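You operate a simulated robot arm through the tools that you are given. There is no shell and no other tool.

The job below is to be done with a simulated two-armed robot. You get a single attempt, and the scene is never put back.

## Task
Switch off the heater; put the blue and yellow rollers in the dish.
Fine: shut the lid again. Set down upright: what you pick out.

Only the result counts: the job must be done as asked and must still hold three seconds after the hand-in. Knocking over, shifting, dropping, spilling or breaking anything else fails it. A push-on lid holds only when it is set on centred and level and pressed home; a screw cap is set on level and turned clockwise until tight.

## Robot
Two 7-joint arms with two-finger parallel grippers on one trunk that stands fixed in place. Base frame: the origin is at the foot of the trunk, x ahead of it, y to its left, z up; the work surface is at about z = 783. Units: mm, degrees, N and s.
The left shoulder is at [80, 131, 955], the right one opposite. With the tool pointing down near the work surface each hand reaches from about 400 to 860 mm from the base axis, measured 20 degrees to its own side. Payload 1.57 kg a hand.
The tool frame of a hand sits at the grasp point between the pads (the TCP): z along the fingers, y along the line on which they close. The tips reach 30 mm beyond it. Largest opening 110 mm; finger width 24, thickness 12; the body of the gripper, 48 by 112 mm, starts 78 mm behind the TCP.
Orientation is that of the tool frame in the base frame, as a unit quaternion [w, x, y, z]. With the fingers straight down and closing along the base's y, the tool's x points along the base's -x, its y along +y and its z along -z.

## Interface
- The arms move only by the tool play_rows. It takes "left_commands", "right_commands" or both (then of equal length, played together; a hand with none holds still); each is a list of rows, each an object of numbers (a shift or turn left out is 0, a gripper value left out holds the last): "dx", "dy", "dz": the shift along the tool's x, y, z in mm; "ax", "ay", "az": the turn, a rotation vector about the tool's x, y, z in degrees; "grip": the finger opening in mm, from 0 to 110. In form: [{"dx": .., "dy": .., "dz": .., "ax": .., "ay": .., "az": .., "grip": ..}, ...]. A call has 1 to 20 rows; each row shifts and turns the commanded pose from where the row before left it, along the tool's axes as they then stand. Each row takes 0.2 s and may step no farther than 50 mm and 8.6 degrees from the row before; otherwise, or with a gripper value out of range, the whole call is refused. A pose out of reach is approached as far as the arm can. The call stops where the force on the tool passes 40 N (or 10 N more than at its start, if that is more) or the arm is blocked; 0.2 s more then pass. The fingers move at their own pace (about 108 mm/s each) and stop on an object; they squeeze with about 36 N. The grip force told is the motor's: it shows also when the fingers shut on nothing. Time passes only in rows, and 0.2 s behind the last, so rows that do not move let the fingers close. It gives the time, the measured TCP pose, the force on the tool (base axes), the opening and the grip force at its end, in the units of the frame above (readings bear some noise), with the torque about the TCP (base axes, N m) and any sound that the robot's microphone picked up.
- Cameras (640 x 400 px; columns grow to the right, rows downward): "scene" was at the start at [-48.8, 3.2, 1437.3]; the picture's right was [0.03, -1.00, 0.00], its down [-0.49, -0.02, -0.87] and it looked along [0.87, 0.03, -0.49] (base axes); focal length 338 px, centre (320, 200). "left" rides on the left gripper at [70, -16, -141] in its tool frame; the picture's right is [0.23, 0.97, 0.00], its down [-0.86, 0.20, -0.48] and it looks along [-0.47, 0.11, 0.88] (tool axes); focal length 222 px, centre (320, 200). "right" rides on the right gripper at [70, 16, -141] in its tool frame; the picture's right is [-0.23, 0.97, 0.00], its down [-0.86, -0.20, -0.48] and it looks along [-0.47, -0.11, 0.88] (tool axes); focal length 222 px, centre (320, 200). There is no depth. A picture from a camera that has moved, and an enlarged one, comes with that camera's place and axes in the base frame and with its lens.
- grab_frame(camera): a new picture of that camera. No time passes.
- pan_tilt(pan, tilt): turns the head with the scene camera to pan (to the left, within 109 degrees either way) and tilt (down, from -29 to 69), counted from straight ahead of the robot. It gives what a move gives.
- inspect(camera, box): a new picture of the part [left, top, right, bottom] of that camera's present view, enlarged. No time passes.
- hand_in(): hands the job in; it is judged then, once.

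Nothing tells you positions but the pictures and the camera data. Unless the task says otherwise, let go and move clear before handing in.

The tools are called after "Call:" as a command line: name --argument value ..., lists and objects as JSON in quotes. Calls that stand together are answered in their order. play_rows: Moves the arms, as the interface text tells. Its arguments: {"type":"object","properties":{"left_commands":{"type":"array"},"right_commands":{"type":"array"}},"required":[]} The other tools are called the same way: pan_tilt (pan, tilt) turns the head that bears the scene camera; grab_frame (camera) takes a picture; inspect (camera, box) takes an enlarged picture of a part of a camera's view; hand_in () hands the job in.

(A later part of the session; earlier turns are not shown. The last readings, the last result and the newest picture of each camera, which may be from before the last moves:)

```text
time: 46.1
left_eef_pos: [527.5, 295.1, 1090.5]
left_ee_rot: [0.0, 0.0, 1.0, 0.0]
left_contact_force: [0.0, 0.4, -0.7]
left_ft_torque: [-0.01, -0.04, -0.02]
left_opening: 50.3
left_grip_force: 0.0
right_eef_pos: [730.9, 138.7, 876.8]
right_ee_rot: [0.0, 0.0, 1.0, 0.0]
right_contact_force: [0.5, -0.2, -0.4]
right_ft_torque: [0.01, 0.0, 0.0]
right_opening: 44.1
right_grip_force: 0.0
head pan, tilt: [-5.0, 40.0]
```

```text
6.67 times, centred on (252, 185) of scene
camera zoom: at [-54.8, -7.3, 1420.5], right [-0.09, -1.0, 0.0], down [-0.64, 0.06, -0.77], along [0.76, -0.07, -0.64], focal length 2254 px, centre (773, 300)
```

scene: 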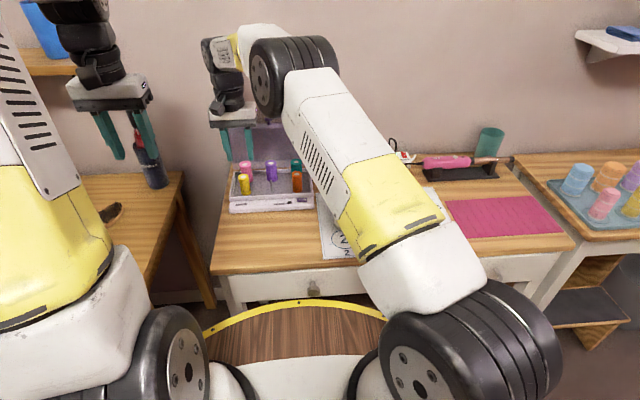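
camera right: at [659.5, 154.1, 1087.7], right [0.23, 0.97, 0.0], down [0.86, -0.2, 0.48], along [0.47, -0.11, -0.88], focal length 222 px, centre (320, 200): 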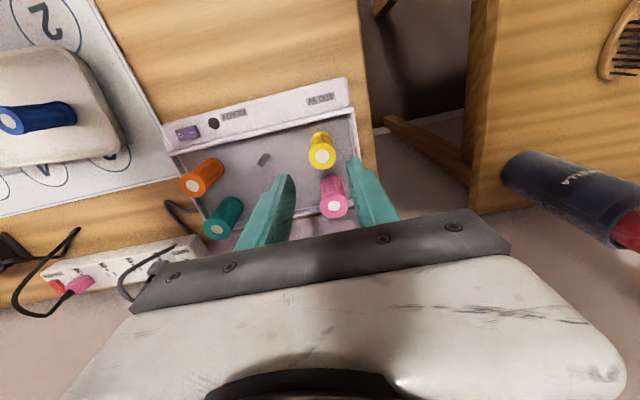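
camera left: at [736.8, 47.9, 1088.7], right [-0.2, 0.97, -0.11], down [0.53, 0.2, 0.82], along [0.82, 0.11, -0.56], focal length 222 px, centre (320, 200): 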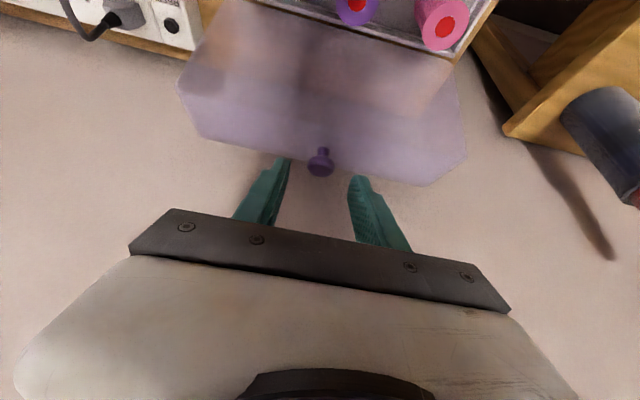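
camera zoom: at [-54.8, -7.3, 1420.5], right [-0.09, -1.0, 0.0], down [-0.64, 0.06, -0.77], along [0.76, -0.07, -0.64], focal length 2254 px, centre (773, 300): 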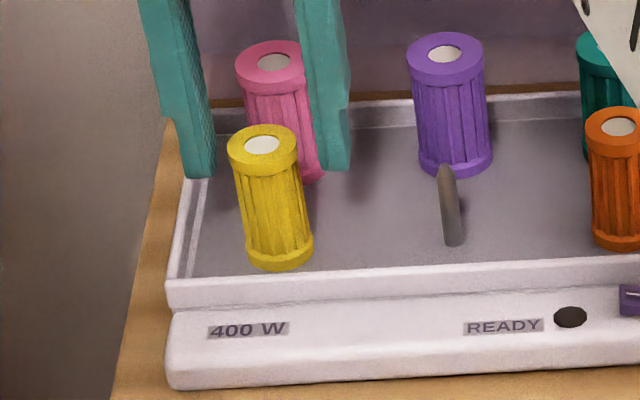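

Nearly centred; I'll shift 0.9 mm more and lower to the grasp height, tips above the rim, then verify.

Call:
play_rows --right_commands '[{"dy": 0.9, "dz": 12}, {"dz": 12}, {}]'

Call:
inspect --camera "scene" --box '[220, 155, 284, 215]'

Call:
inspect --camera "right" --box '[230, 80, 422, 200]'

```text
time: 46.9
left_eef_pos: [527.8, 294.4, 1089.9]
left_ee_rot: [0.0, 0.0, 1.0, -0.001]
left_contact_force: [-0.4, -0.3, -0.1]
left_ft_torque: [0.01, 0.04, 0.02]
left_opening: 49.9
left_grip_force: 0.2
right_eef_pos: [730.3, 139.7, 852.8]
right_ee_rot: [0.0, 0.0, 1.0, 0.0]
right_contact_force: [-0.8, -0.5, -0.3]
right_ft_torque: [-0.01, 0.02, 0.0]
right_opening: 44.1
right_grip_force: 0.1
head pan, tilt: [-5.0, 40.0]
```

```text
6.67 times, centred on (252, 185) of scene
camera zoom: at [-54.8, -7.3, 1420.5], right [-0.09, -1.0, 0.0], down [-0.64, 0.06, -0.77], along [0.76, -0.07, -0.64], focal length 2254 px, centre (773, 300)
```

zoom: 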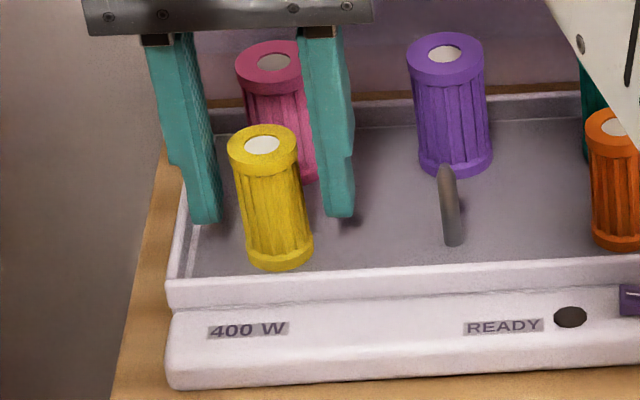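

```text
3.33 times, centred on (326, 140) of right
camera zoom: at [661.0, 156.0, 994.5], right [0.23, 0.97, 0.0], down [0.86, -0.2, 0.48], along [0.47, -0.11, -0.88], focal length 740 px, centre (300, 400)
```

zoom: 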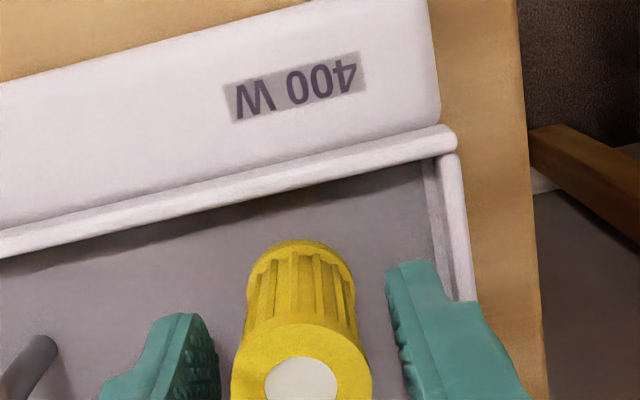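

The yellow roller is centred between the fingers in both views. Closing.

Call:
play_rows --right_commands '[{"grip": 34}, {"grip": 20}, {}, {}]'

Call:
play_rows --right_commands '[{"dz": -4}, {"dz": -8}, {"dz": -12}, {"dz": -15}, {"dz": -20}, {"dz": -20}, {"dz": -15}, {}]'

Call:
inspect --camera "scene" --box '[200, 105, 320, 215]'

```text
time: 47.9
left_eef_pos: [526.1, 293.5, 1089.9]
left_ee_rot: [-0.001, 0.0, 1.0, 0.0]
left_contact_force: [0.1, -0.5, -0.1]
left_ft_torque: [0.01, -0.01, -0.02]
left_opening: 50.0
left_grip_force: 0.0
right_eef_pos: [731.2, 139.6, 851.7]
right_ee_rot: [0.0, 0.0, 1.0, 0.001]
right_contact_force: [-0.8, -0.1, 0.0]
right_ft_torque: [-0.01, 0.02, 0.0]
right_opening: 27.5
right_grip_force: 36.5
head pan, tilt: [-5.0, 40.0]
```

```text
time: 49.7
left_eef_pos: [527.7, 295.0, 1090.4]
left_ee_rot: [0.0, -0.001, 1.0, 0.0]
left_contact_force: [-0.7, 0.1, 0.2]
left_ft_torque: [0.02, 0.02, 0.01]
left_opening: 50.0
left_grip_force: 0.0
right_eef_pos: [729.3, 141.1, 948.6]
right_ee_rot: [0.0, 0.0, 1.0, 0.001]
right_contact_force: [-0.3, 0.8, -0.2]
right_ft_torque: [0.01, -0.01, -0.02]
right_opening: 27.3
right_grip_force: 36.3
head pan, tilt: [-5.0, 40.0]
```

```text
3.64 times, centred on (260, 160) of scene
camera zoom: at [-54.8, -7.3, 1420.5], right [-0.09, -1.0, 0.0], down [-0.64, 0.06, -0.77], along [0.76, -0.07, -0.64], focal length 1230 px, centre (538, 346)
```

zoom: 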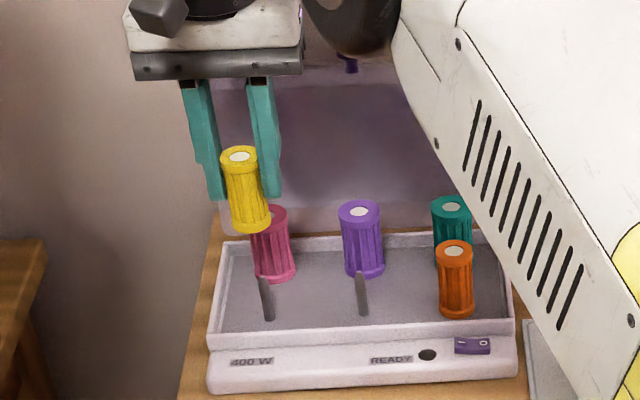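

Yellow is lifted clear and upright. I'll carry it high over to the right half of the dish, about (615, -250).

Call:
play_rows --right_commands '[{"dx": 6, "dy": -20, "dz": -6}, {"dx": 11.5, "dy": -39}, {"dx": 11.5, "dy": -39}, {"dx": 11.5, "dy": -39}, {"dx": 11.5, "dy": -39}, {"dx": 11.5, "dy": -39}, {"dx": 11.5, "dy": -39}, {"dx": 11.5, "dy": -39}, {"dx": 11.5, "dy": -39}, {"dx": 11.5, "dy": -39}, {"dx": 5, "dy": -19}, {"dz": 20}, {}]'

Call:
grab_frame --camera "right"

Call:
grab_frame --camera "scene"

```text
time: 52.5
left_eef_pos: [527.2, 295.3, 1091.1]
left_ee_rot: [0.0, 0.0, 1.0, 0.0]
left_contact_force: [1.1, -0.5, -0.1]
left_ft_torque: [-0.02, -0.03, 0.01]
left_opening: 50.1
left_grip_force: 0.0
right_eef_pos: [615.4, -248.5, 932.1]
right_ee_rot: [0.0, 0.0, 1.0, 0.0]
right_contact_force: [0.0, 0.4, -0.3]
right_ft_torque: [0.03, 0.06, 0.03]
right_opening: 26.7
right_grip_force: 35.9
head pan, tilt: [-5.0, 40.0]
```

```text
taken
camera right: at [545.7, -232.3, 1073.7], right [0.23, 0.97, 0.0], down [0.86, -0.2, 0.48], along [0.47, -0.11, -0.88], focal length 222 px, centre (320, 200)
```

right: 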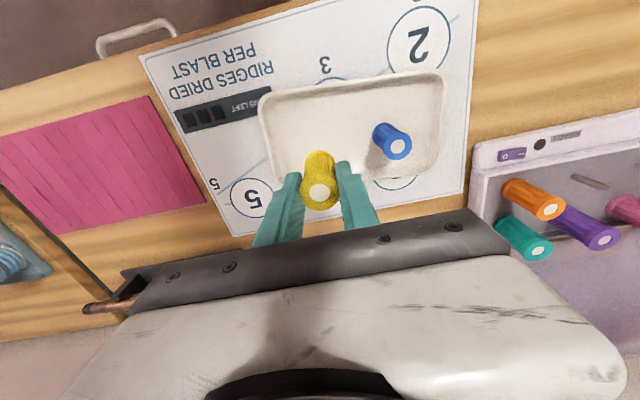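

```text
taken
```

scene: 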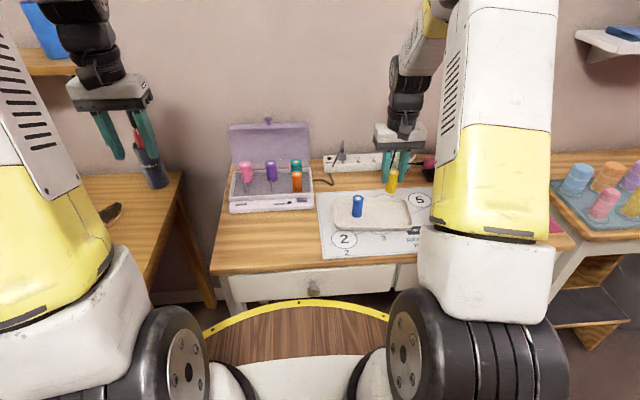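

Yellow hangs over the right half of the dish, well clear of blue. I'll lower it to just above the floor.

Call:
play_rows --right_commands '[{"dz": 25}, {"dz": 25}, {"dz": 20}, {"dz": 12}, {"dz": 4}, {}]'

Call:
inspect --camera "scene" --box '[330, 165, 430, 235]'

```text
time: 53.9
left_eef_pos: [527.1, 294.2, 1090.7]
left_ee_rot: [0.0, 0.0, 1.0, 0.0]
left_contact_force: [-0.3, 0.1, 0.6]
left_ft_torque: [-0.01, 0.0, 0.0]
left_opening: 50.1
left_grip_force: 0.0
right_eef_pos: [614.6, -249.3, 846.5]
right_ee_rot: [0.0, 0.0, 1.0, 0.0]
right_contact_force: [-0.2, 0.2, 0.8]
right_ft_torque: [0.0, -0.02, -0.02]
right_opening: 26.9
right_grip_force: 35.9
head pan, tilt: [-5.0, 40.0]
```

```text
5.71 times, centred on (380, 200) of scene
camera zoom: at [-54.8, -7.4, 1420.5], right [-0.09, -1.0, 0.0], down [-0.64, 0.06, -0.77], along [0.76, -0.07, -0.64], focal length 1932 px, centre (-23, 200)
```

zoom: 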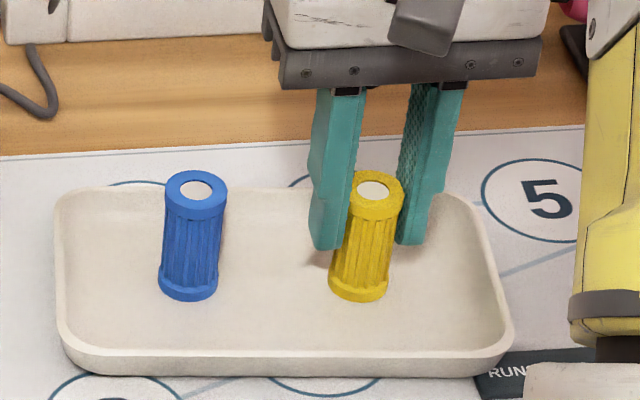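

Yellow hovers a few millimetres above the dish floor beside blue. I'll lower in small steps until it touches.

Call:
play_rows --right_commands '[{"dz": 1.5}, {"dz": 1.5}, {"dz": 1.5}, {"dz": 1}, {}]'

```text
time: 55.0
left_eef_pos: [524.4, 294.9, 1083.2]
left_ee_rot: [0.0, 0.0, 1.0, 0.0]
left_contact_force: [0.0, -0.4, 0.0]
left_ft_torque: [0.02, 0.0, 0.05]
left_opening: 50.1
left_grip_force: 0.0
right_eef_pos: [617.2, -249.7, 843.9]
right_ee_rot: [0.007, 0.0, 1.0, 0.0]
right_contact_force: [-17.3, 1.6, 80.1]
right_ft_torque: [0.2, 0.85, 0.01]
right_opening: 27.0
right_grip_force: 35.7
head pan, tilt: [-5.0, 40.0]
stopped in row 5 (right hand): the force on the tool passed its limit at 42 N (the readings are from after the stop); the commanded pose is now the measured one
```

Something pressed the yellow roller down much harder than my steps (80 N), and the left hand also reads 7 mm lower, as if the whole trunk sagged. I'll look before doing anything.

Call:
inspect --camera "scene" --box '[330, 165, 430, 235]'

Call:
grab_frame --camera "scene"

Call:
grab_frame --camera "right"

Call:
grab_frame --camera "left"

```text
5.71 times, centred on (380, 200) of scene
camera zoom: at [-58.0, -6.4, 1420.3], right [-0.09, -1.0, 0.0], down [-0.64, 0.06, -0.77], along [0.76, -0.07, -0.64], focal length 1932 px, centre (-23, 200)
```

zoom: 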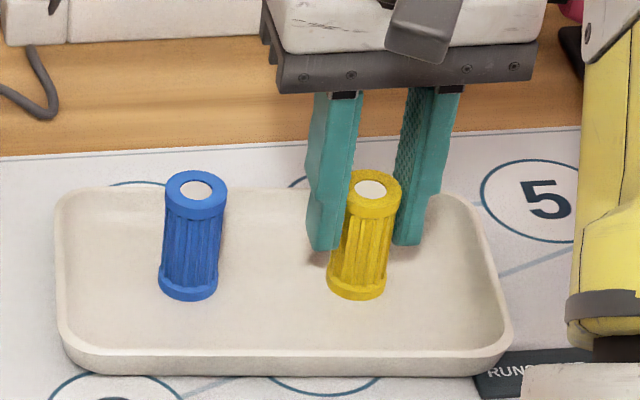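

```text
taken
```

scene: 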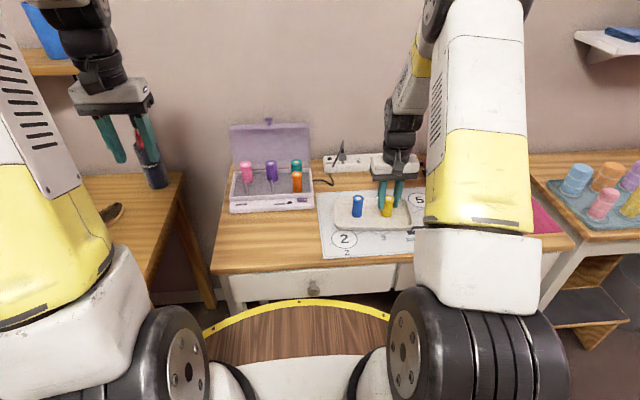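

```text
taken
camera right: at [546.5, -232.9, 984.9], right [0.23, 0.97, 0.0], down [0.85, -0.2, 0.49], along [0.48, -0.11, -0.87], focal length 222 px, centre (320, 200)
```

right: 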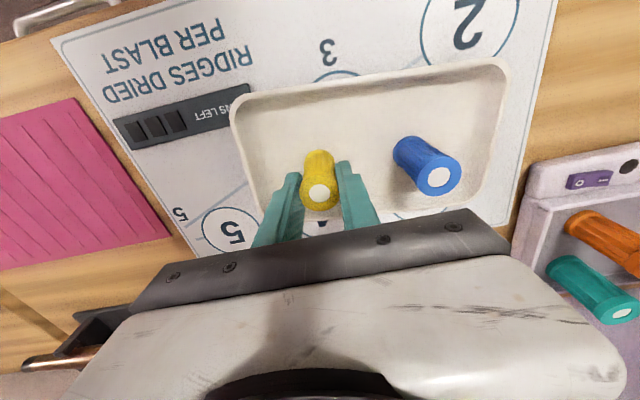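

```text
taken
camera left: at [454.2, 278.2, 1226.2], right [-0.23, 0.97, 0.0], down [0.85, 0.2, 0.48], along [0.47, 0.11, -0.88], focal length 222 px, centre (320, 200)
```

left: 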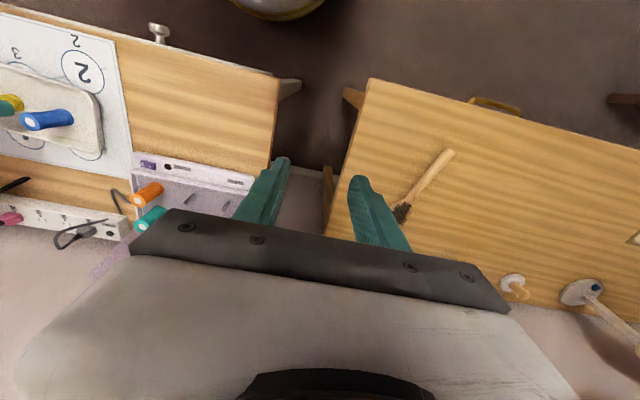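

Both rollers stand level on the dish floor, nothing has shifted; the yellow one simply touched earlier than expected. I'll ease the hand up by small amounts to take the load off.

Call:
play_rows --right_commands '[{"dz": -1}, {}]'

```text
time: 55.6
left_eef_pos: [524.1, 296.7, 1083.7]
left_ee_rot: [0.001, 0.0, 1.0, -0.001]
left_contact_force: [-0.6, -0.7, 0.1]
left_ft_torque: [0.0, 0.02, -0.03]
left_opening: 50.0
left_grip_force: 0.1
right_eef_pos: [617.8, -249.6, 842.8]
right_ee_rot: [0.007, 0.001, 1.0, -0.001]
right_contact_force: [-11.9, 3.7, 83.7]
right_ft_torque: [0.22, 0.53, 0.02]
right_opening: 27.2
right_grip_force: 36.2
head pan, tilt: [-5.0, 40.0]
```

Still 84 N. I'll rise further in steps.

Call:
play_rows --right_commands '[{"dz": -2}, {}]'

```text
time: 56.2
left_eef_pos: [525.8, 294.9, 1084.9]
left_ee_rot: [0.0, 0.001, 1.0, 0.0]
left_contact_force: [-0.1, 0.0, -1.1]
left_ft_torque: [0.02, -0.01, 0.02]
left_opening: 50.0
left_grip_force: 0.1
right_eef_pos: [617.8, -250.4, 844.1]
right_ee_rot: [0.005, 0.001, 1.0, -0.001]
right_contact_force: [-1.9, 4.4, 61.2]
right_ft_torque: [0.27, -0.13, -0.04]
right_opening: 27.1
right_grip_force: 35.5
head pan, tilt: [-5.0, 40.0]
```

The load is falling (61 N), about 11 N per mm. I'll keep easing up.

Call:
play_rows --right_commands '[{"dz": -2}, {"dz": -1}, {}]'

```text
time: 57.0
left_eef_pos: [527.4, 295.2, 1084.0]
left_ee_rot: [0.0, 0.0, 1.0, 0.0]
left_contact_force: [0.6, 0.2, -1.1]
left_ft_torque: [0.03, 0.0, -0.03]
left_opening: 49.8
left_grip_force: 0.2
right_eef_pos: [618.2, -249.6, 843.6]
right_ee_rot: [0.005, 0.0, 1.0, 0.0]
right_contact_force: [12.1, 1.2, 31.6]
right_ft_torque: [0.09, -0.94, 0.0]
right_opening: 26.9
right_grip_force: 36.7
head pan, tilt: [-5.0, 40.0]
```

31 N now, with a small sideways load. I'll ease up 2 mm more and relieve the sideways part.

Call:
play_rows --right_commands '[{"dx": -1, "dz": -1}, {"dz": -1}, {}]'

```text
time: 57.8
left_eef_pos: [527.1, 294.2, 1083.3]
left_ee_rot: [0.0, 0.0, 1.0, 0.0]
left_contact_force: [-0.1, -0.4, 0.0]
left_ft_torque: [0.05, 0.03, 0.0]
left_opening: 49.9
left_grip_force: 0.1
right_eef_pos: [615.8, -250.3, 843.5]
right_ee_rot: [0.0, 0.001, 1.0, 0.0]
right_contact_force: [4.8, 0.0, 14.3]
right_ft_torque: [-0.05, -0.39, -0.01]
right_opening: 27.0
right_grip_force: 35.9
head pan, tilt: [-5.0, 40.0]
```

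Down to 14 N. One more millimetre, then I'll check and open.

Call:
play_rows --right_commands '[{"dz": -1}, {}]'

Call:
inspect --camera "scene" --box '[330, 165, 430, 235]'

```text
time: 58.4
left_eef_pos: [525.9, 295.2, 1083.8]
left_ee_rot: [0.0, 0.0, 1.0, 0.0]
left_contact_force: [-0.2, -0.4, -0.3]
left_ft_torque: [0.01, 0.02, 0.0]
left_opening: 49.9
left_grip_force: 0.0
right_eef_pos: [616.2, -249.7, 844.3]
right_ee_rot: [0.0, 0.0, 1.0, 0.0]
right_contact_force: [0.1, 0.8, -1.3]
right_ft_torque: [0.01, -0.01, 0.03]
right_opening: 26.6
right_grip_force: 36.0
head pan, tilt: [-5.0, 40.0]
```

```text
5.71 times, centred on (380, 200) of scene
camera zoom: at [-54.8, -7.4, 1420.5], right [-0.09, -1.0, 0.0], down [-0.64, 0.06, -0.77], along [0.76, -0.07, -0.64], focal length 1932 px, centre (-23, 200)
```

zoom: 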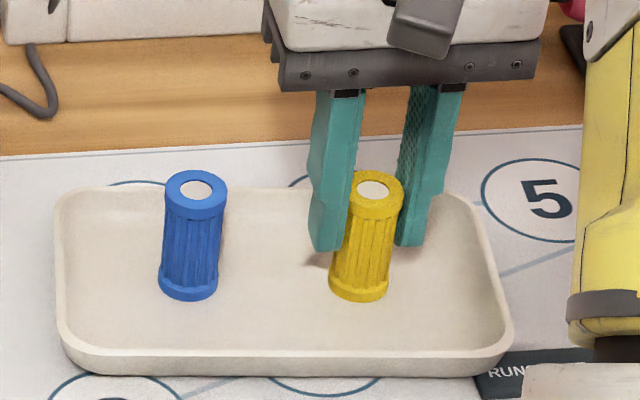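

The load is gone and the yellow roller stands at floor level, upright. I'll open slowly and rise straight up.

Call:
play_rows --right_commands '[{"grip": 30}, {"grip": 36}, {"grip": 50}, {}, {"dz": -10}, {"dz": -20}, {"dz": -30}, {"dz": -35}, {}]'

Call:
inspect --camera "scene" --box '[330, 165, 430, 235]'

Call:
grab_frame --camera "right"

```text
time: 60.4
left_eef_pos: [526.8, 294.6, 1083.9]
left_ee_rot: [0.0, -0.001, 1.0, 0.0]
left_contact_force: [-0.2, 0.1, -0.1]
left_ft_torque: [-0.01, 0.01, 0.01]
left_opening: 49.9
left_grip_force: 0.1
right_eef_pos: [618.3, -249.2, 941.9]
right_ee_rot: [0.003, 0.0, 1.0, 0.0]
right_contact_force: [-0.3, 0.2, 0.2]
right_ft_torque: [0.03, 0.02, 0.0]
right_opening: 50.0
right_grip_force: 0.0
head pan, tilt: [-5.0, 40.0]
```

```text
5.71 times, centred on (380, 200) of scene
camera zoom: at [-54.8, -7.4, 1420.5], right [-0.09, -1.0, 0.0], down [-0.64, 0.06, -0.77], along [0.76, -0.07, -0.64], focal length 1932 px, centre (-23, 200)
```

zoom: 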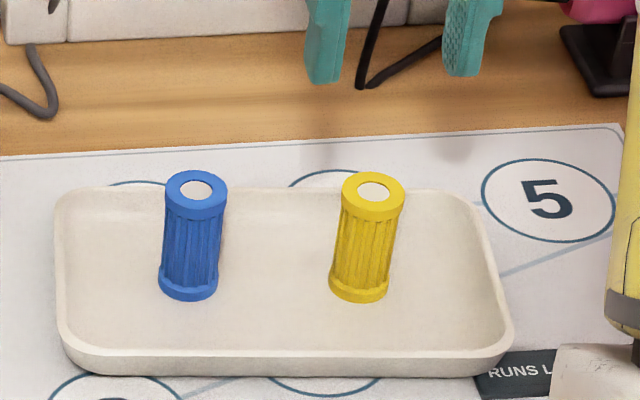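

```text
taken
camera right: at [549.0, -233.1, 1083.4], right [0.23, 0.97, 0.0], down [0.85, -0.2, 0.48], along [0.47, -0.11, -0.88], focal length 222 px, centre (320, 200)
```

right: 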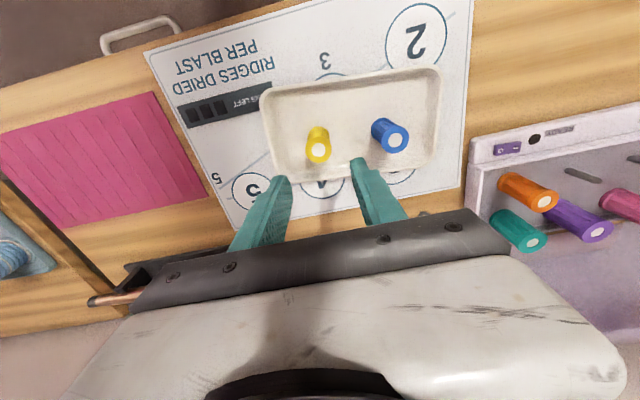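

Both rollers stand upright in the dish. Now I'll move the right hand away and bring the left hand, tilted again, up in front of the open lid's knob to close it.

Call:
play_rows --right_commands '[{"dz": -45}, {"dz": -45}, {"dx": 30, "dy": -20}, {"dx": 30, "dy": -20}, {"dx": 30, "dy": -20}, {"dx": 30, "dy": -20}, {}, {}, {}, {}, {}, {}, {}, {}]' --left_commands '[{"dx": -40, "dy": -20, "dz": -10}, {"dx": -40, "dy": -20, "dz": -10}, {"dx": -40, "dy": -20, "dz": -10}, {"ay": -7}, {"ay": -7}, {"ay": -7}, {"ay": -7}, {"dx": -21.9, "dy": -28.3, "dz": 27.3}, {"dx": -21.9, "dy": -28.3, "dz": 27.3}, {"dx": -21.9, "dy": -28.3, "dz": 27.3}, {"dx": -21.9, "dy": -28.3, "dz": 27.3}, {"dx": -21.9, "dy": -28.3, "dz": 27.3}, {"dx": -21.6, "dy": -28.1, "dz": 27.2}, {}]'

Call:
grab_frame --camera "left"

Call:
inspect --camera "scene" --box '[200, 60, 340, 220]'

```text
time: 63.4
left_eef_pos: [841.5, 65.3, 1032.7]
left_ee_rot: [0.242, 0.0, 0.97, 0.0]
left_contact_force: [-0.3, -0.1, 0.1]
left_ft_torque: [-0.02, -0.02, 0.0]
left_opening: 49.8
left_grip_force: 0.1
right_eef_pos: [496.2, -330.9, 1030.0]
right_ee_rot: [0.002, 0.0, 1.0, 0.0]
right_contact_force: [0.0, 0.4, -0.1]
right_ft_torque: [0.01, 0.0, 0.0]
right_opening: 50.1
right_grip_force: 0.1
head pan, tilt: [-5.0, 40.0]
```

```text
taken
camera left: at [713.7, 47.3, 1125.8], right [-0.2, 0.97, -0.11], down [0.53, 0.2, 0.82], along [0.82, 0.11, -0.56], focal length 222 px, centre (320, 200)
```

left: 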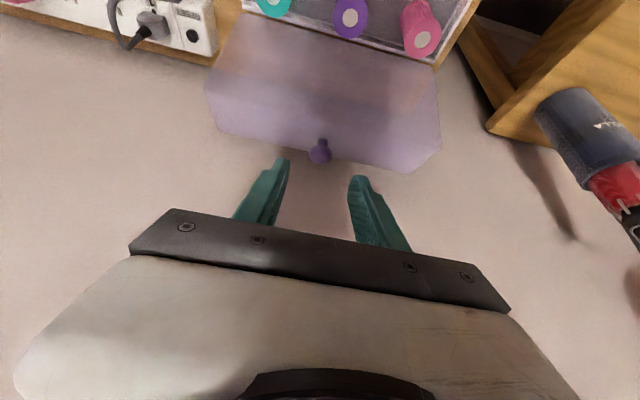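

```text
2.50 times, centred on (270, 140) of scene
camera zoom: at [-54.8, -7.5, 1420.5], right [-0.09, -1.0, 0.0], down [-0.64, 0.06, -0.77], along [0.76, -0.07, -0.64], focal length 845 px, centre (445, 350)
```

zoom: 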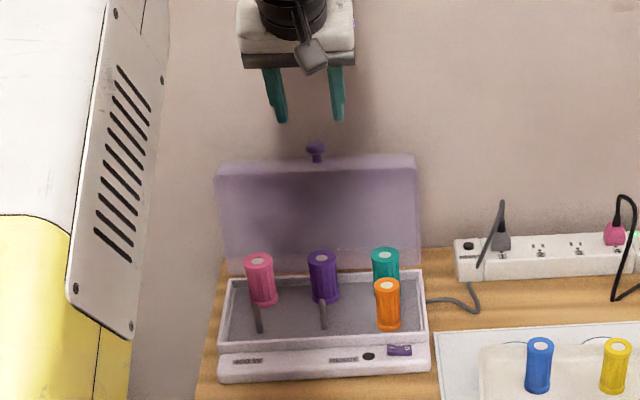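

The left hand is poised above and in front of the knob. I'll zoom in for its exact position.

Call:
inspect --camera "left" --box '[240, 110, 400, 210]'

Call:
inspect --camera "scene" --box '[240, 90, 304, 130]'

```text
4.00 times, centred on (320, 160) of left
camera zoom: at [713.7, 47.3, 1125.8], right [-0.2, 0.97, -0.11], down [0.53, 0.2, 0.82], along [0.82, 0.11, -0.56], focal length 888 px, centre (320, 360)
```

zoom: 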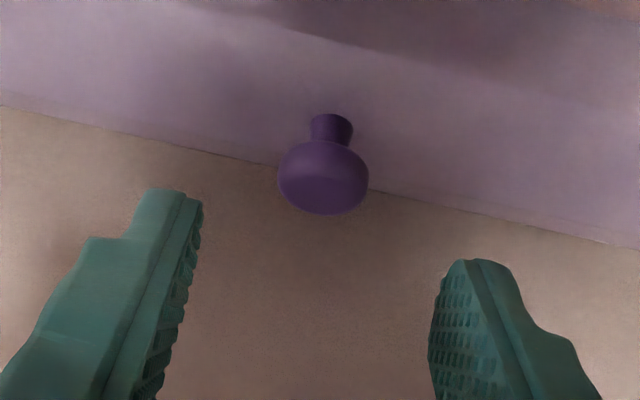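

```text
10.00 times, centred on (272, 110) of scene
camera zoom: at [-54.8, -7.5, 1420.5], right [-0.09, -1.0, 0.0], down [-0.64, 0.06, -0.77], along [0.76, -0.07, -0.64], focal length 3381 px, centre (800, 1100)
```

zoom: 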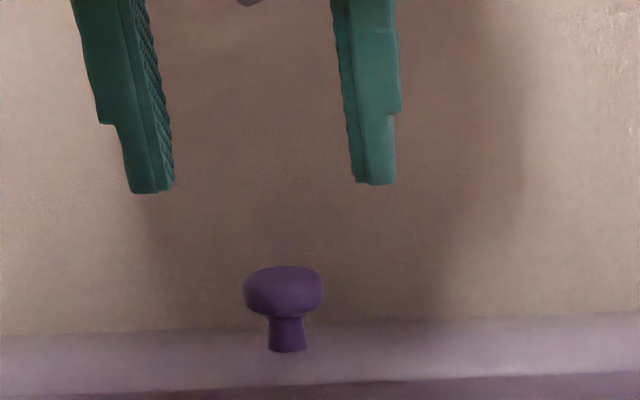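

The knob is at about (878, 64, 960), nearly in line with the fingers. I'll advance most of the way and re-check.

Call:
play_rows --left_commands '[{"dx": 1.5, "dy": 0.5, "dz": 20}, {"dx": 1.5, "dz": 20}, {}]'

Call:
inspect --camera "left" --box '[240, 110, 400, 210]'

Call:
inspect --camera "scene" --box '[240, 90, 304, 130]'

```text
time: 64.2
left_eef_pos: [856.0, 64.2, 995.3]
left_ee_rot: [0.243, 0.0, 0.97, 0.0]
left_contact_force: [0.9, 0.7, 0.2]
left_ft_torque: [-0.02, 0.0, 0.03]
left_opening: 50.4
left_grip_force: 0.0
right_eef_pos: [496.7, -330.7, 1029.6]
right_ee_rot: [0.003, 0.0, 1.0, 0.0]
right_contact_force: [-0.6, 0.2, 0.0]
right_ft_torque: [-0.01, 0.02, 0.0]
right_opening: 50.2
right_grip_force: 0.0
head pan, tilt: [-5.0, 40.0]
```

```text
4.00 times, centred on (320, 160) of left
camera zoom: at [728.5, 47.9, 1088.2], right [-0.2, 0.97, -0.11], down [0.53, 0.2, 0.82], along [0.82, 0.11, -0.56], focal length 888 px, centre (320, 360)
```

zoom: 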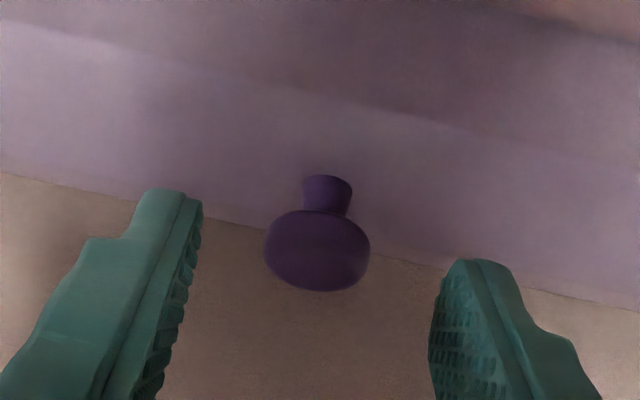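

```text
10.00 times, centred on (272, 110) of scene
camera zoom: at [-54.8, -7.5, 1420.5], right [-0.09, -1.0, 0.0], down [-0.64, 0.06, -0.77], along [0.76, -0.07, -0.64], focal length 3381 px, centre (800, 1100)
```

zoom: 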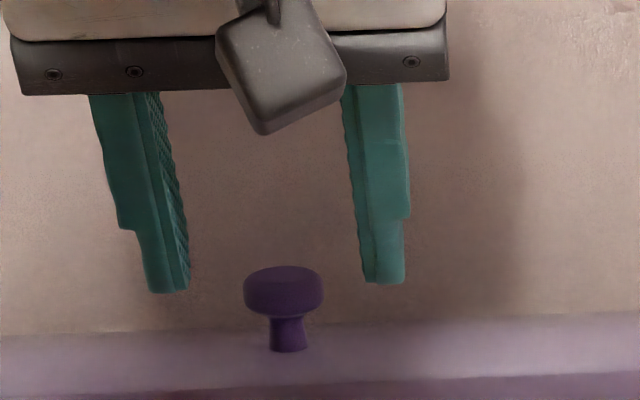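

The knob is centred within 0.3 mm. I'll advance 23 mm and close on it.

Call:
play_rows --left_commands '[{"dx": -0.6, "dz": 12}, {"dx": -0.5, "dz": 11}, {}, {"grip": 30}, {"grip": 15}, {}, {}]'

Call:
inspect --camera "left" --box '[240, 110, 400, 210]'

Call:
inspect --camera "scene" --box '[200, 60, 340, 220]'

```text
time: 65.8
left_eef_pos: [867.9, 64.5, 973.8]
left_ee_rot: [0.242, 0.0, 0.97, 0.0]
left_contact_force: [1.4, -2.6, -0.2]
left_ft_torque: [-0.08, -0.1, -0.07]
left_opening: 22.8
left_grip_force: 35.6
right_eef_pos: [495.0, -329.7, 1029.2]
right_ee_rot: [0.002, 0.0, 1.0, 0.0]
right_contact_force: [-0.3, -0.2, 0.5]
right_ft_torque: [-0.01, 0.0, -0.02]
right_opening: 50.1
right_grip_force: 0.0
head pan, tilt: [-5.0, 40.0]
```

```text
4.00 times, centred on (320, 160) of left
camera zoom: at [739.7, 47.8, 1067.8], right [-0.2, 0.97, -0.11], down [0.53, 0.2, 0.82], along [0.82, 0.11, -0.56], focal length 888 px, centre (320, 360)
```

zoom: 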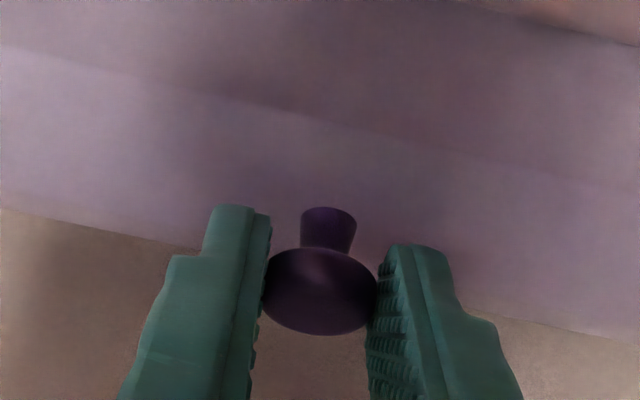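

```text
2.50 times, centred on (270, 140) of scene
camera zoom: at [-54.7, -7.6, 1420.5], right [-0.09, -1.0, 0.0], down [-0.64, 0.06, -0.77], along [0.76, -0.07, -0.64], focal length 845 px, centre (445, 350)
```

zoom: 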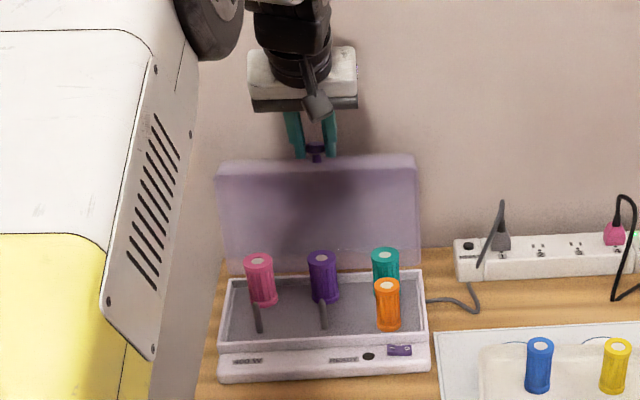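

The knob is gripped again. I'll start swinging the lid back along the arc, first to about 80°.

Call:
play_rows --left_commands '[{"dx": 7.1, "dz": -7.3}, {"dx": 7.1, "dz": -7.3}, {"dx": 10.9, "dz": -7.6, "ay": -0.5}, {"dx": 10.9, "dz": -7.7, "ay": -0.5}, {}]'

Call:
inspect --camera "scene" --box '[200, 60, 340, 220]'

```text
time: 67.0
left_eef_pos: [822.1, 64.9, 985.1]
left_ee_rot: [0.251, 0.0, 0.968, 0.0]
left_contact_force: [6.9, -1.5, 7.2]
left_ft_torque: [-0.02, -1.09, 0.0]
left_opening: 23.3
left_grip_force: 35.2
right_eef_pos: [496.4, -330.8, 1030.4]
right_ee_rot: [0.002, 0.0, 1.0, 0.0]
right_contact_force: [-0.6, 0.9, 0.1]
right_ft_torque: [0.0, -0.02, 0.01]
right_opening: 50.1
right_grip_force: 0.1
head pan, tilt: [-5.0, 40.0]
```

```text
2.50 times, centred on (270, 140) of scene
camera zoom: at [-54.8, -7.5, 1420.5], right [-0.09, -1.0, 0.0], down [-0.64, 0.06, -0.77], along [0.76, -0.07, -0.64], focal length 845 px, centre (445, 350)
```

zoom: 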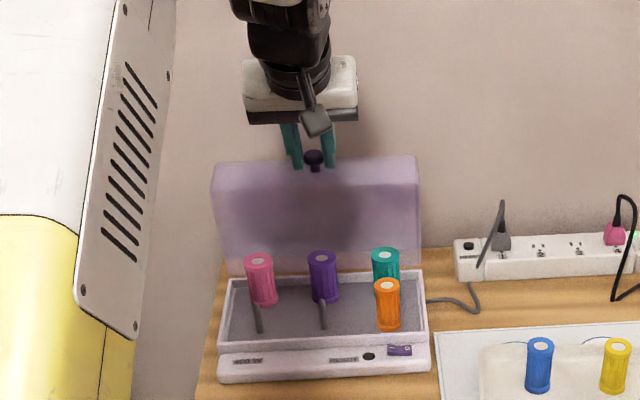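

The lid follows smoothly. I'll carry it on down to about 40°.

Call:
play_rows --left_commands '[{"dx": 12, "dz": -5.9, "ay": -0.5}, {"dx": 12, "dz": -6, "ay": -0.5}, {"dx": 13, "dz": -4, "ay": -1}, {"dx": 12.9, "dz": -4.2, "ay": -1}, {}]'

Call:
play_rows --left_commands '[{"dx": 13.3, "dz": -2.2, "ay": -1}, {"dx": 13.3, "dz": -2.4, "ay": -1}, {"dx": 13.6, "dz": -0.3, "ay": -1}, {"dx": 13.6, "dz": -0.5, "ay": -1}, {}]'

Call:
grab_frame --camera "left"

```text
time: 68.2
left_eef_pos: [766.7, 63.4, 976.4]
left_ee_rot: [0.276, 0.0, 0.961, -0.001]
left_contact_force: [2.0, -3.9, 7.9]
left_ft_torque: [-0.08, -0.9, -0.05]
left_opening: 22.7
left_grip_force: 35.4
right_eef_pos: [496.1, -330.2, 1029.6]
right_ee_rot: [0.002, 0.001, 1.0, 0.0]
right_contact_force: [1.0, -0.5, 0.0]
right_ft_torque: [-0.02, 0.01, 0.01]
right_opening: 49.9
right_grip_force: 0.0
head pan, tilt: [-5.0, 40.0]
```

```text
time: 69.4
left_eef_pos: [721.5, 63.7, 949.1]
left_ee_rot: [0.307, 0.0, 0.952, 0.001]
left_contact_force: [-5.3, -0.7, 1.1]
left_ft_torque: [0.0, 0.55, 0.04]
left_opening: 23.3
left_grip_force: 35.5
right_eef_pos: [495.8, -330.5, 1030.0]
right_ee_rot: [0.001, 0.0, 1.0, 0.0]
right_contact_force: [0.5, 0.6, -0.2]
right_ft_torque: [0.03, 0.03, -0.01]
right_opening: 49.7
right_grip_force: 0.0
head pan, tilt: [-5.0, 40.0]
```

```text
taken
camera left: at [580.9, 47.5, 1023.9], right [-0.18, 0.97, -0.13], down [0.41, 0.2, 0.89], along [0.89, 0.11, -0.44], focal length 222 px, centre (320, 200)
```

left: 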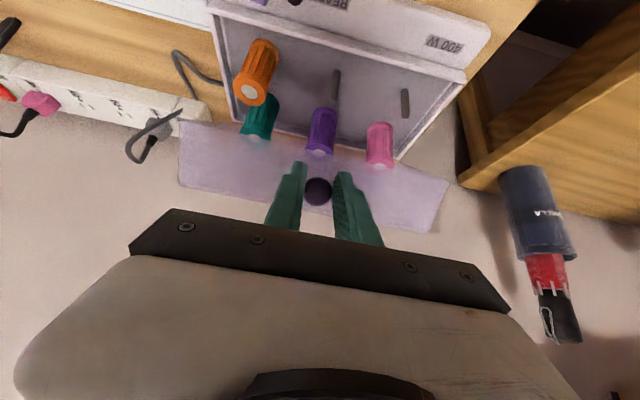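

The knob seems to have slid a little within the fingers. I'll zoom in to see how it sits.

Call:
inspect --camera "left" --box '[240, 130, 400, 230]'

Call:
inspect --camera "scene" --box '[200, 90, 340, 220]'

```text
4.00 times, centred on (320, 180) of left
camera zoom: at [580.9, 47.5, 1023.9], right [-0.18, 0.97, -0.13], down [0.41, 0.2, 0.89], along [0.89, 0.11, -0.44], focal length 888 px, centre (320, 280)
```

zoom: 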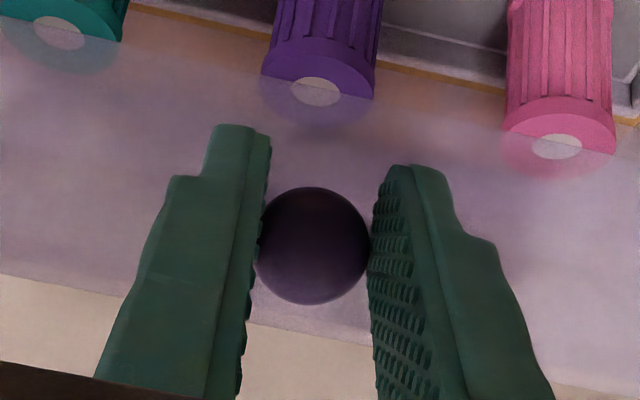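

```text
3.08 times, centred on (270, 155) of scene
camera zoom: at [-55.1, -7.5, 1420.5], right [-0.09, -1.0, 0.0], down [-0.64, 0.06, -0.77], along [0.76, -0.07, -0.64], focal length 1040 px, centre (474, 338)
```

zoom: 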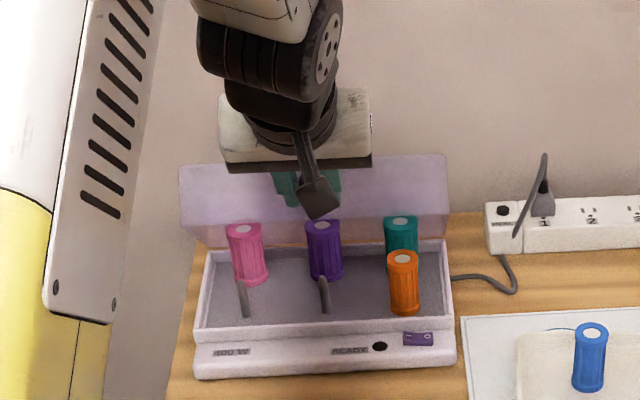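

The knob is still well between the pads though off the finger's centre line. I'll go on lowering to about 30° and check it again.

Call:
play_rows --left_commands '[{"dx": 13.4, "dz": 1.5, "ay": -1}, {"dx": 13.4, "dz": 1.3, "ay": -1}, {}]'

Call:
inspect --camera "left" --box '[240, 130, 400, 230]'

```text
time: 70.2
left_eef_pos: [699.5, 63.9, 931.3]
left_ee_rot: [0.324, 0.001, 0.946, 0.0]
left_contact_force: [-3.3, -0.3, -3.0]
left_ft_torque: [0.01, 0.77, 0.0]
left_opening: 23.3
left_grip_force: 35.1
right_eef_pos: [496.0, -330.6, 1030.0]
right_ee_rot: [0.001, -0.001, 1.0, 0.0]
right_contact_force: [-0.3, 0.1, 0.3]
right_ft_torque: [0.02, -0.03, 0.0]
right_opening: 50.1
right_grip_force: 0.0
head pan, tilt: [-5.0, 40.0]
```

```text
4.00 times, centred on (320, 180) of left
camera zoom: at [557.2, 47.6, 1000.7], right [-0.18, 0.97, -0.14], down [0.38, 0.2, 0.9], along [0.91, 0.11, -0.41], focal length 888 px, centre (320, 280)
```

zoom: 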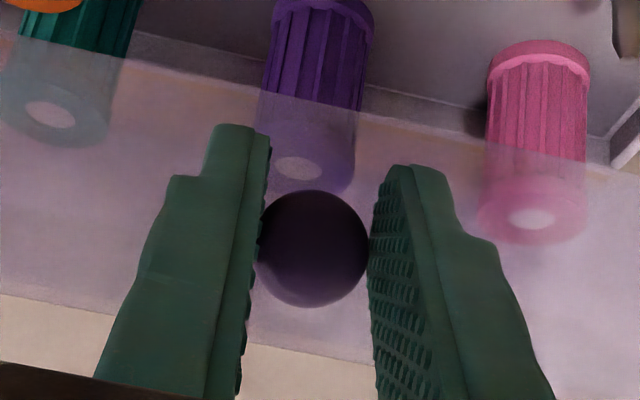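

The knob holds its place in the grip and the forces are small. I'll continue to about 10°.

Call:
play_rows --left_commands '[{"dx": 13.2, "dz": 3.3, "ay": -1}, {"dx": 13.2, "dz": 3.1, "ay": -1}, {"dx": 8.7, "dz": 3.4, "ay": -1.7}, {"dx": 8.8, "dz": 3.1, "ay": -1.7}, {"dx": 8.9, "dz": 2.9, "ay": -1.6}, {}]'

Call:
inspect --camera "left" --box '[200, 80, 440, 230]'

```text
time: 71.6
left_eef_pos: [669.9, 64.6, 886.9]
left_ee_rot: [0.384, 0.001, 0.923, 0.0]
left_contact_force: [-3.4, -5.6, 8.2]
left_ft_torque: [-0.06, -1.08, -0.14]
left_opening: 23.1
left_grip_force: 35.6
right_eef_pos: [495.9, -329.7, 1030.4]
right_ee_rot: [0.001, -0.001, 1.0, 0.0]
right_contact_force: [-0.2, -0.8, -0.3]
right_ft_torque: [-0.01, -0.02, 0.01]
right_opening: 50.1
right_grip_force: 0.1
head pan, tilt: [-5.0, 40.0]
```

```text
2.67 times, centred on (320, 155) of left
camera zoom: at [520.9, 48.0, 937.5], right [-0.16, 0.97, -0.16], down [0.27, 0.2, 0.94], along [0.95, 0.11, -0.29], focal length 592 px, centre (320, 320)
```

zoom: 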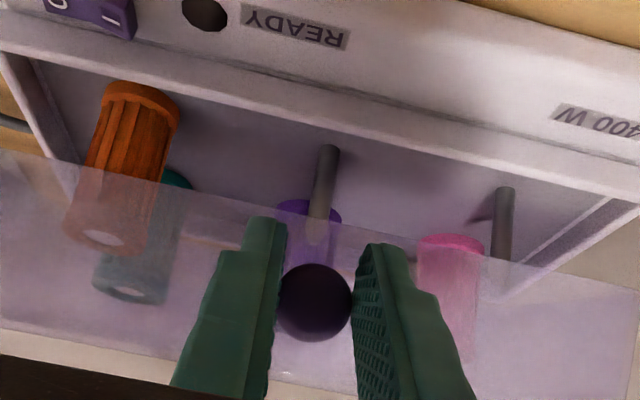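

The lid is about 12° from shut with the knob still held well. I'll lower it almost fully and check.

Call:
play_rows --left_commands '[{"dx": 8.4, "dz": 2.6, "ay": -1.2}, {"dx": 8.4, "dz": 2.4, "ay": -1.2}, {"dx": 5, "dz": 1.3, "ay": -1.2}, {}]'

Call:
inspect --camera "left" --box '[200, 80, 440, 230]'

```text
time: 72.6
left_eef_pos: [661.3, 64.5, 865.8]
left_ee_rot: [0.412, 0.0, 0.911, 0.0]
left_contact_force: [27.5, -5.5, -6.7]
left_ft_torque: [-0.05, -0.42, -0.12]
left_opening: 23.0
left_grip_force: 35.4
right_eef_pos: [496.2, -330.3, 1030.1]
right_ee_rot: [0.001, 0.001, 1.0, 0.0]
right_contact_force: [-0.2, 0.0, 0.3]
right_ft_torque: [-0.03, 0.0, -0.01]
right_opening: 50.1
right_grip_force: 0.0
head pan, tilt: [-5.0, 40.0]
```

```text
2.67 times, centred on (320, 155) of left
camera zoom: at [508.9, 47.8, 907.6], right [-0.15, 0.97, -0.17], down [0.21, 0.2, 0.96], along [0.97, 0.11, -0.23], focal length 592 px, centre (320, 320)
```

zoom: 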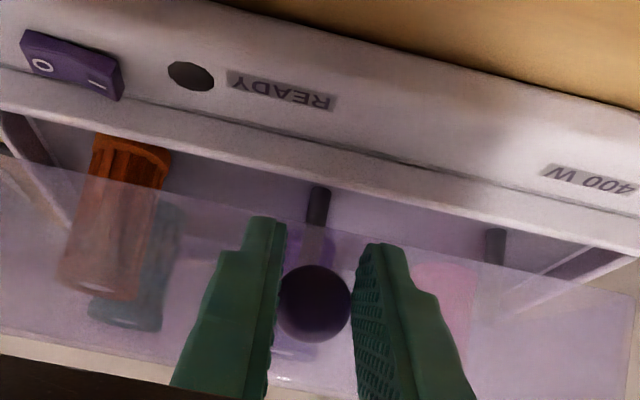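

My arc pulls forward too much here (27 N toward the hinge). I'll give it 2 mm back toward the hinge and continue down gently.

Call:
play_rows --left_commands '[{"dx": 1.7, "dz": 4.1}, {"dx": 3.8, "dz": 1.7}, {}]'

Call:
inspect --camera "left" --box '[200, 80, 440, 230]'

```text
time: 73.4
left_eef_pos: [657.9, 65.9, 857.4]
left_ee_rot: [0.41, 0.001, 0.912, 0.0]
left_contact_force: [-9.2, -5.4, 4.8]
left_ft_torque: [-0.05, -0.5, -0.17]
left_opening: 22.7
left_grip_force: 35.6
right_eef_pos: [495.9, -330.4, 1030.0]
right_ee_rot: [0.002, 0.0, 1.0, 0.0]
right_contact_force: [0.4, -0.4, 0.4]
right_ft_torque: [0.01, 0.0, 0.01]
right_opening: 49.9
right_grip_force: 0.0
head pan, tilt: [-5.0, 40.0]
```

```text
2.67 times, centred on (320, 155) of left
camera zoom: at [506.1, 47.9, 900.1], right [-0.15, 0.97, -0.17], down [0.21, 0.2, 0.96], along [0.97, 0.11, -0.23], focal length 592 px, centre (320, 320)
```

zoom: 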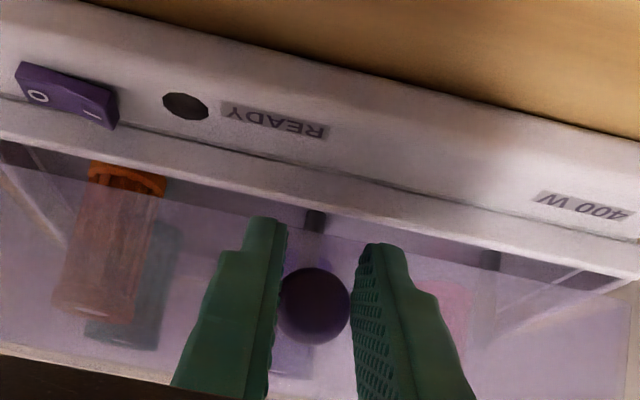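

About 3° to go; small forces. Two more small steps down.

Call:
play_rows --left_commands '[{"dx": 4.3, "dz": 1.1}, {"dx": 4.2, "dz": 1.2}, {}]'

Call:
inspect --camera "left" --box '[200, 80, 440, 230]'

```text
time: 74.2
left_eef_pos: [657.4, 64.7, 851.1]
left_ee_rot: [0.412, 0.0, 0.911, 0.0]
left_contact_force: [0.7, -6.2, 4.7]
left_ft_torque: [-0.03, -0.89, -0.13]
left_opening: 22.7
left_grip_force: 35.3
right_eef_pos: [495.6, -329.7, 1029.8]
right_ee_rot: [0.002, 0.001, 1.0, 0.001]
right_contact_force: [0.6, 0.5, -0.2]
right_ft_torque: [0.01, 0.01, -0.04]
right_opening: 50.1
right_grip_force: 0.1
head pan, tilt: [-5.0, 40.0]
```

```text
2.67 times, centred on (320, 155) of left
camera zoom: at [504.4, 47.9, 892.8], right [-0.15, 0.97, -0.17], down [0.2, 0.2, 0.96], along [0.97, 0.11, -0.23], focal length 592 px, centre (320, 320)
```

zoom: 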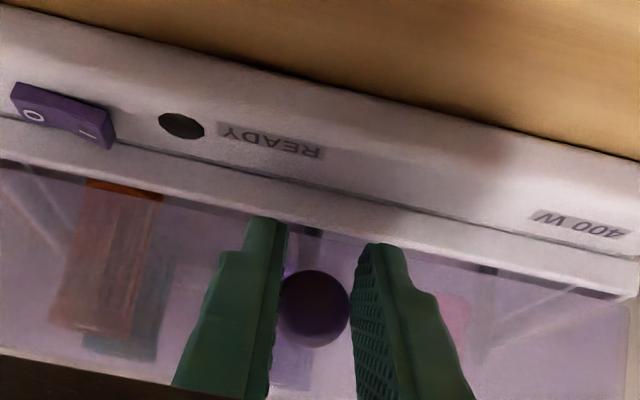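

Just a few millimetres of gap remain. I'll continue until it seats.

Call:
play_rows --left_commands '[{"dx": 2.5, "dz": 0.8}, {"dx": 2.5, "dz": 0.8}, {}]'

Call:
inspect --camera "left" --box '[200, 80, 440, 230]'

```text
time: 75.0
left_eef_pos: [652.4, 65.2, 844.8]
left_ee_rot: [0.41, 0.001, 0.912, 0.0]
left_contact_force: [11.0, -5.8, -1.7]
left_ft_torque: [0.3, -1.47, 0.61]
left_opening: 19.6
left_grip_force: 31.3
right_eef_pos: [495.3, -330.8, 1030.5]
right_ee_rot: [0.002, 0.0, 1.0, 0.0]
right_contact_force: [-0.1, -0.1, -0.2]
right_ft_torque: [0.02, 0.0, 0.01]
right_opening: 50.3
right_grip_force: 0.1
head pan, tilt: [-5.0, 40.0]
```

```text
2.67 times, centred on (320, 155) of left
camera zoom: at [500.8, 47.9, 887.4], right [-0.15, 0.97, -0.17], down [0.21, 0.2, 0.96], along [0.97, 0.11, -0.24], focal length 592 px, centre (320, 320)
```

zoom: 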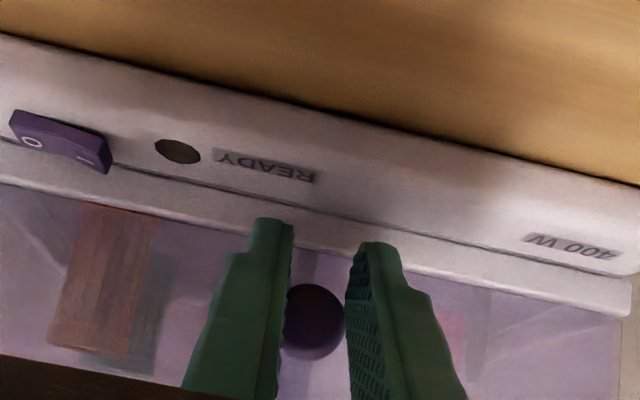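

The lid appears seated and the fingers are slipping off below the knob. I'll open the fingers and draw back along the hand's axis.

Call:
play_rows --left_commands '[{"grip": 35}, {"grip": 60}, {}, {}]'

Call:
inspect --camera "left" --box '[200, 80, 440, 230]'

```text
time: 76.0
left_eef_pos: [653.6, 64.9, 847.6]
left_ee_rot: [0.412, 0.0, 0.911, 0.0]
left_contact_force: [-0.8, 0.2, 0.1]
left_ft_torque: [-0.04, -0.03, -0.01]
left_opening: 60.1
left_grip_force: 0.0
right_eef_pos: [495.8, -331.9, 1029.1]
right_ee_rot: [0.002, 0.0, 1.0, 0.001]
right_contact_force: [0.7, 0.5, 0.0]
right_ft_torque: [0.02, 0.01, 0.0]
right_opening: 50.0
right_grip_force: 0.1
head pan, tilt: [-5.0, 40.0]
```

```text
2.67 times, centred on (320, 155) of left
camera zoom: at [501.5, 48.4, 888.0], right [-0.15, 0.97, -0.17], down [0.21, 0.2, 0.96], along [0.97, 0.11, -0.23], focal length 592 px, centre (320, 320)
```

zoom: 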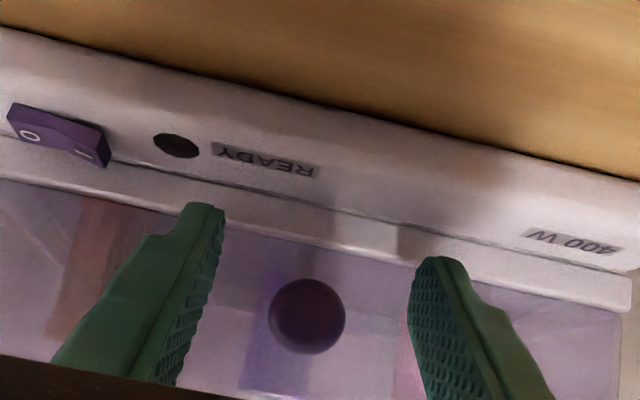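

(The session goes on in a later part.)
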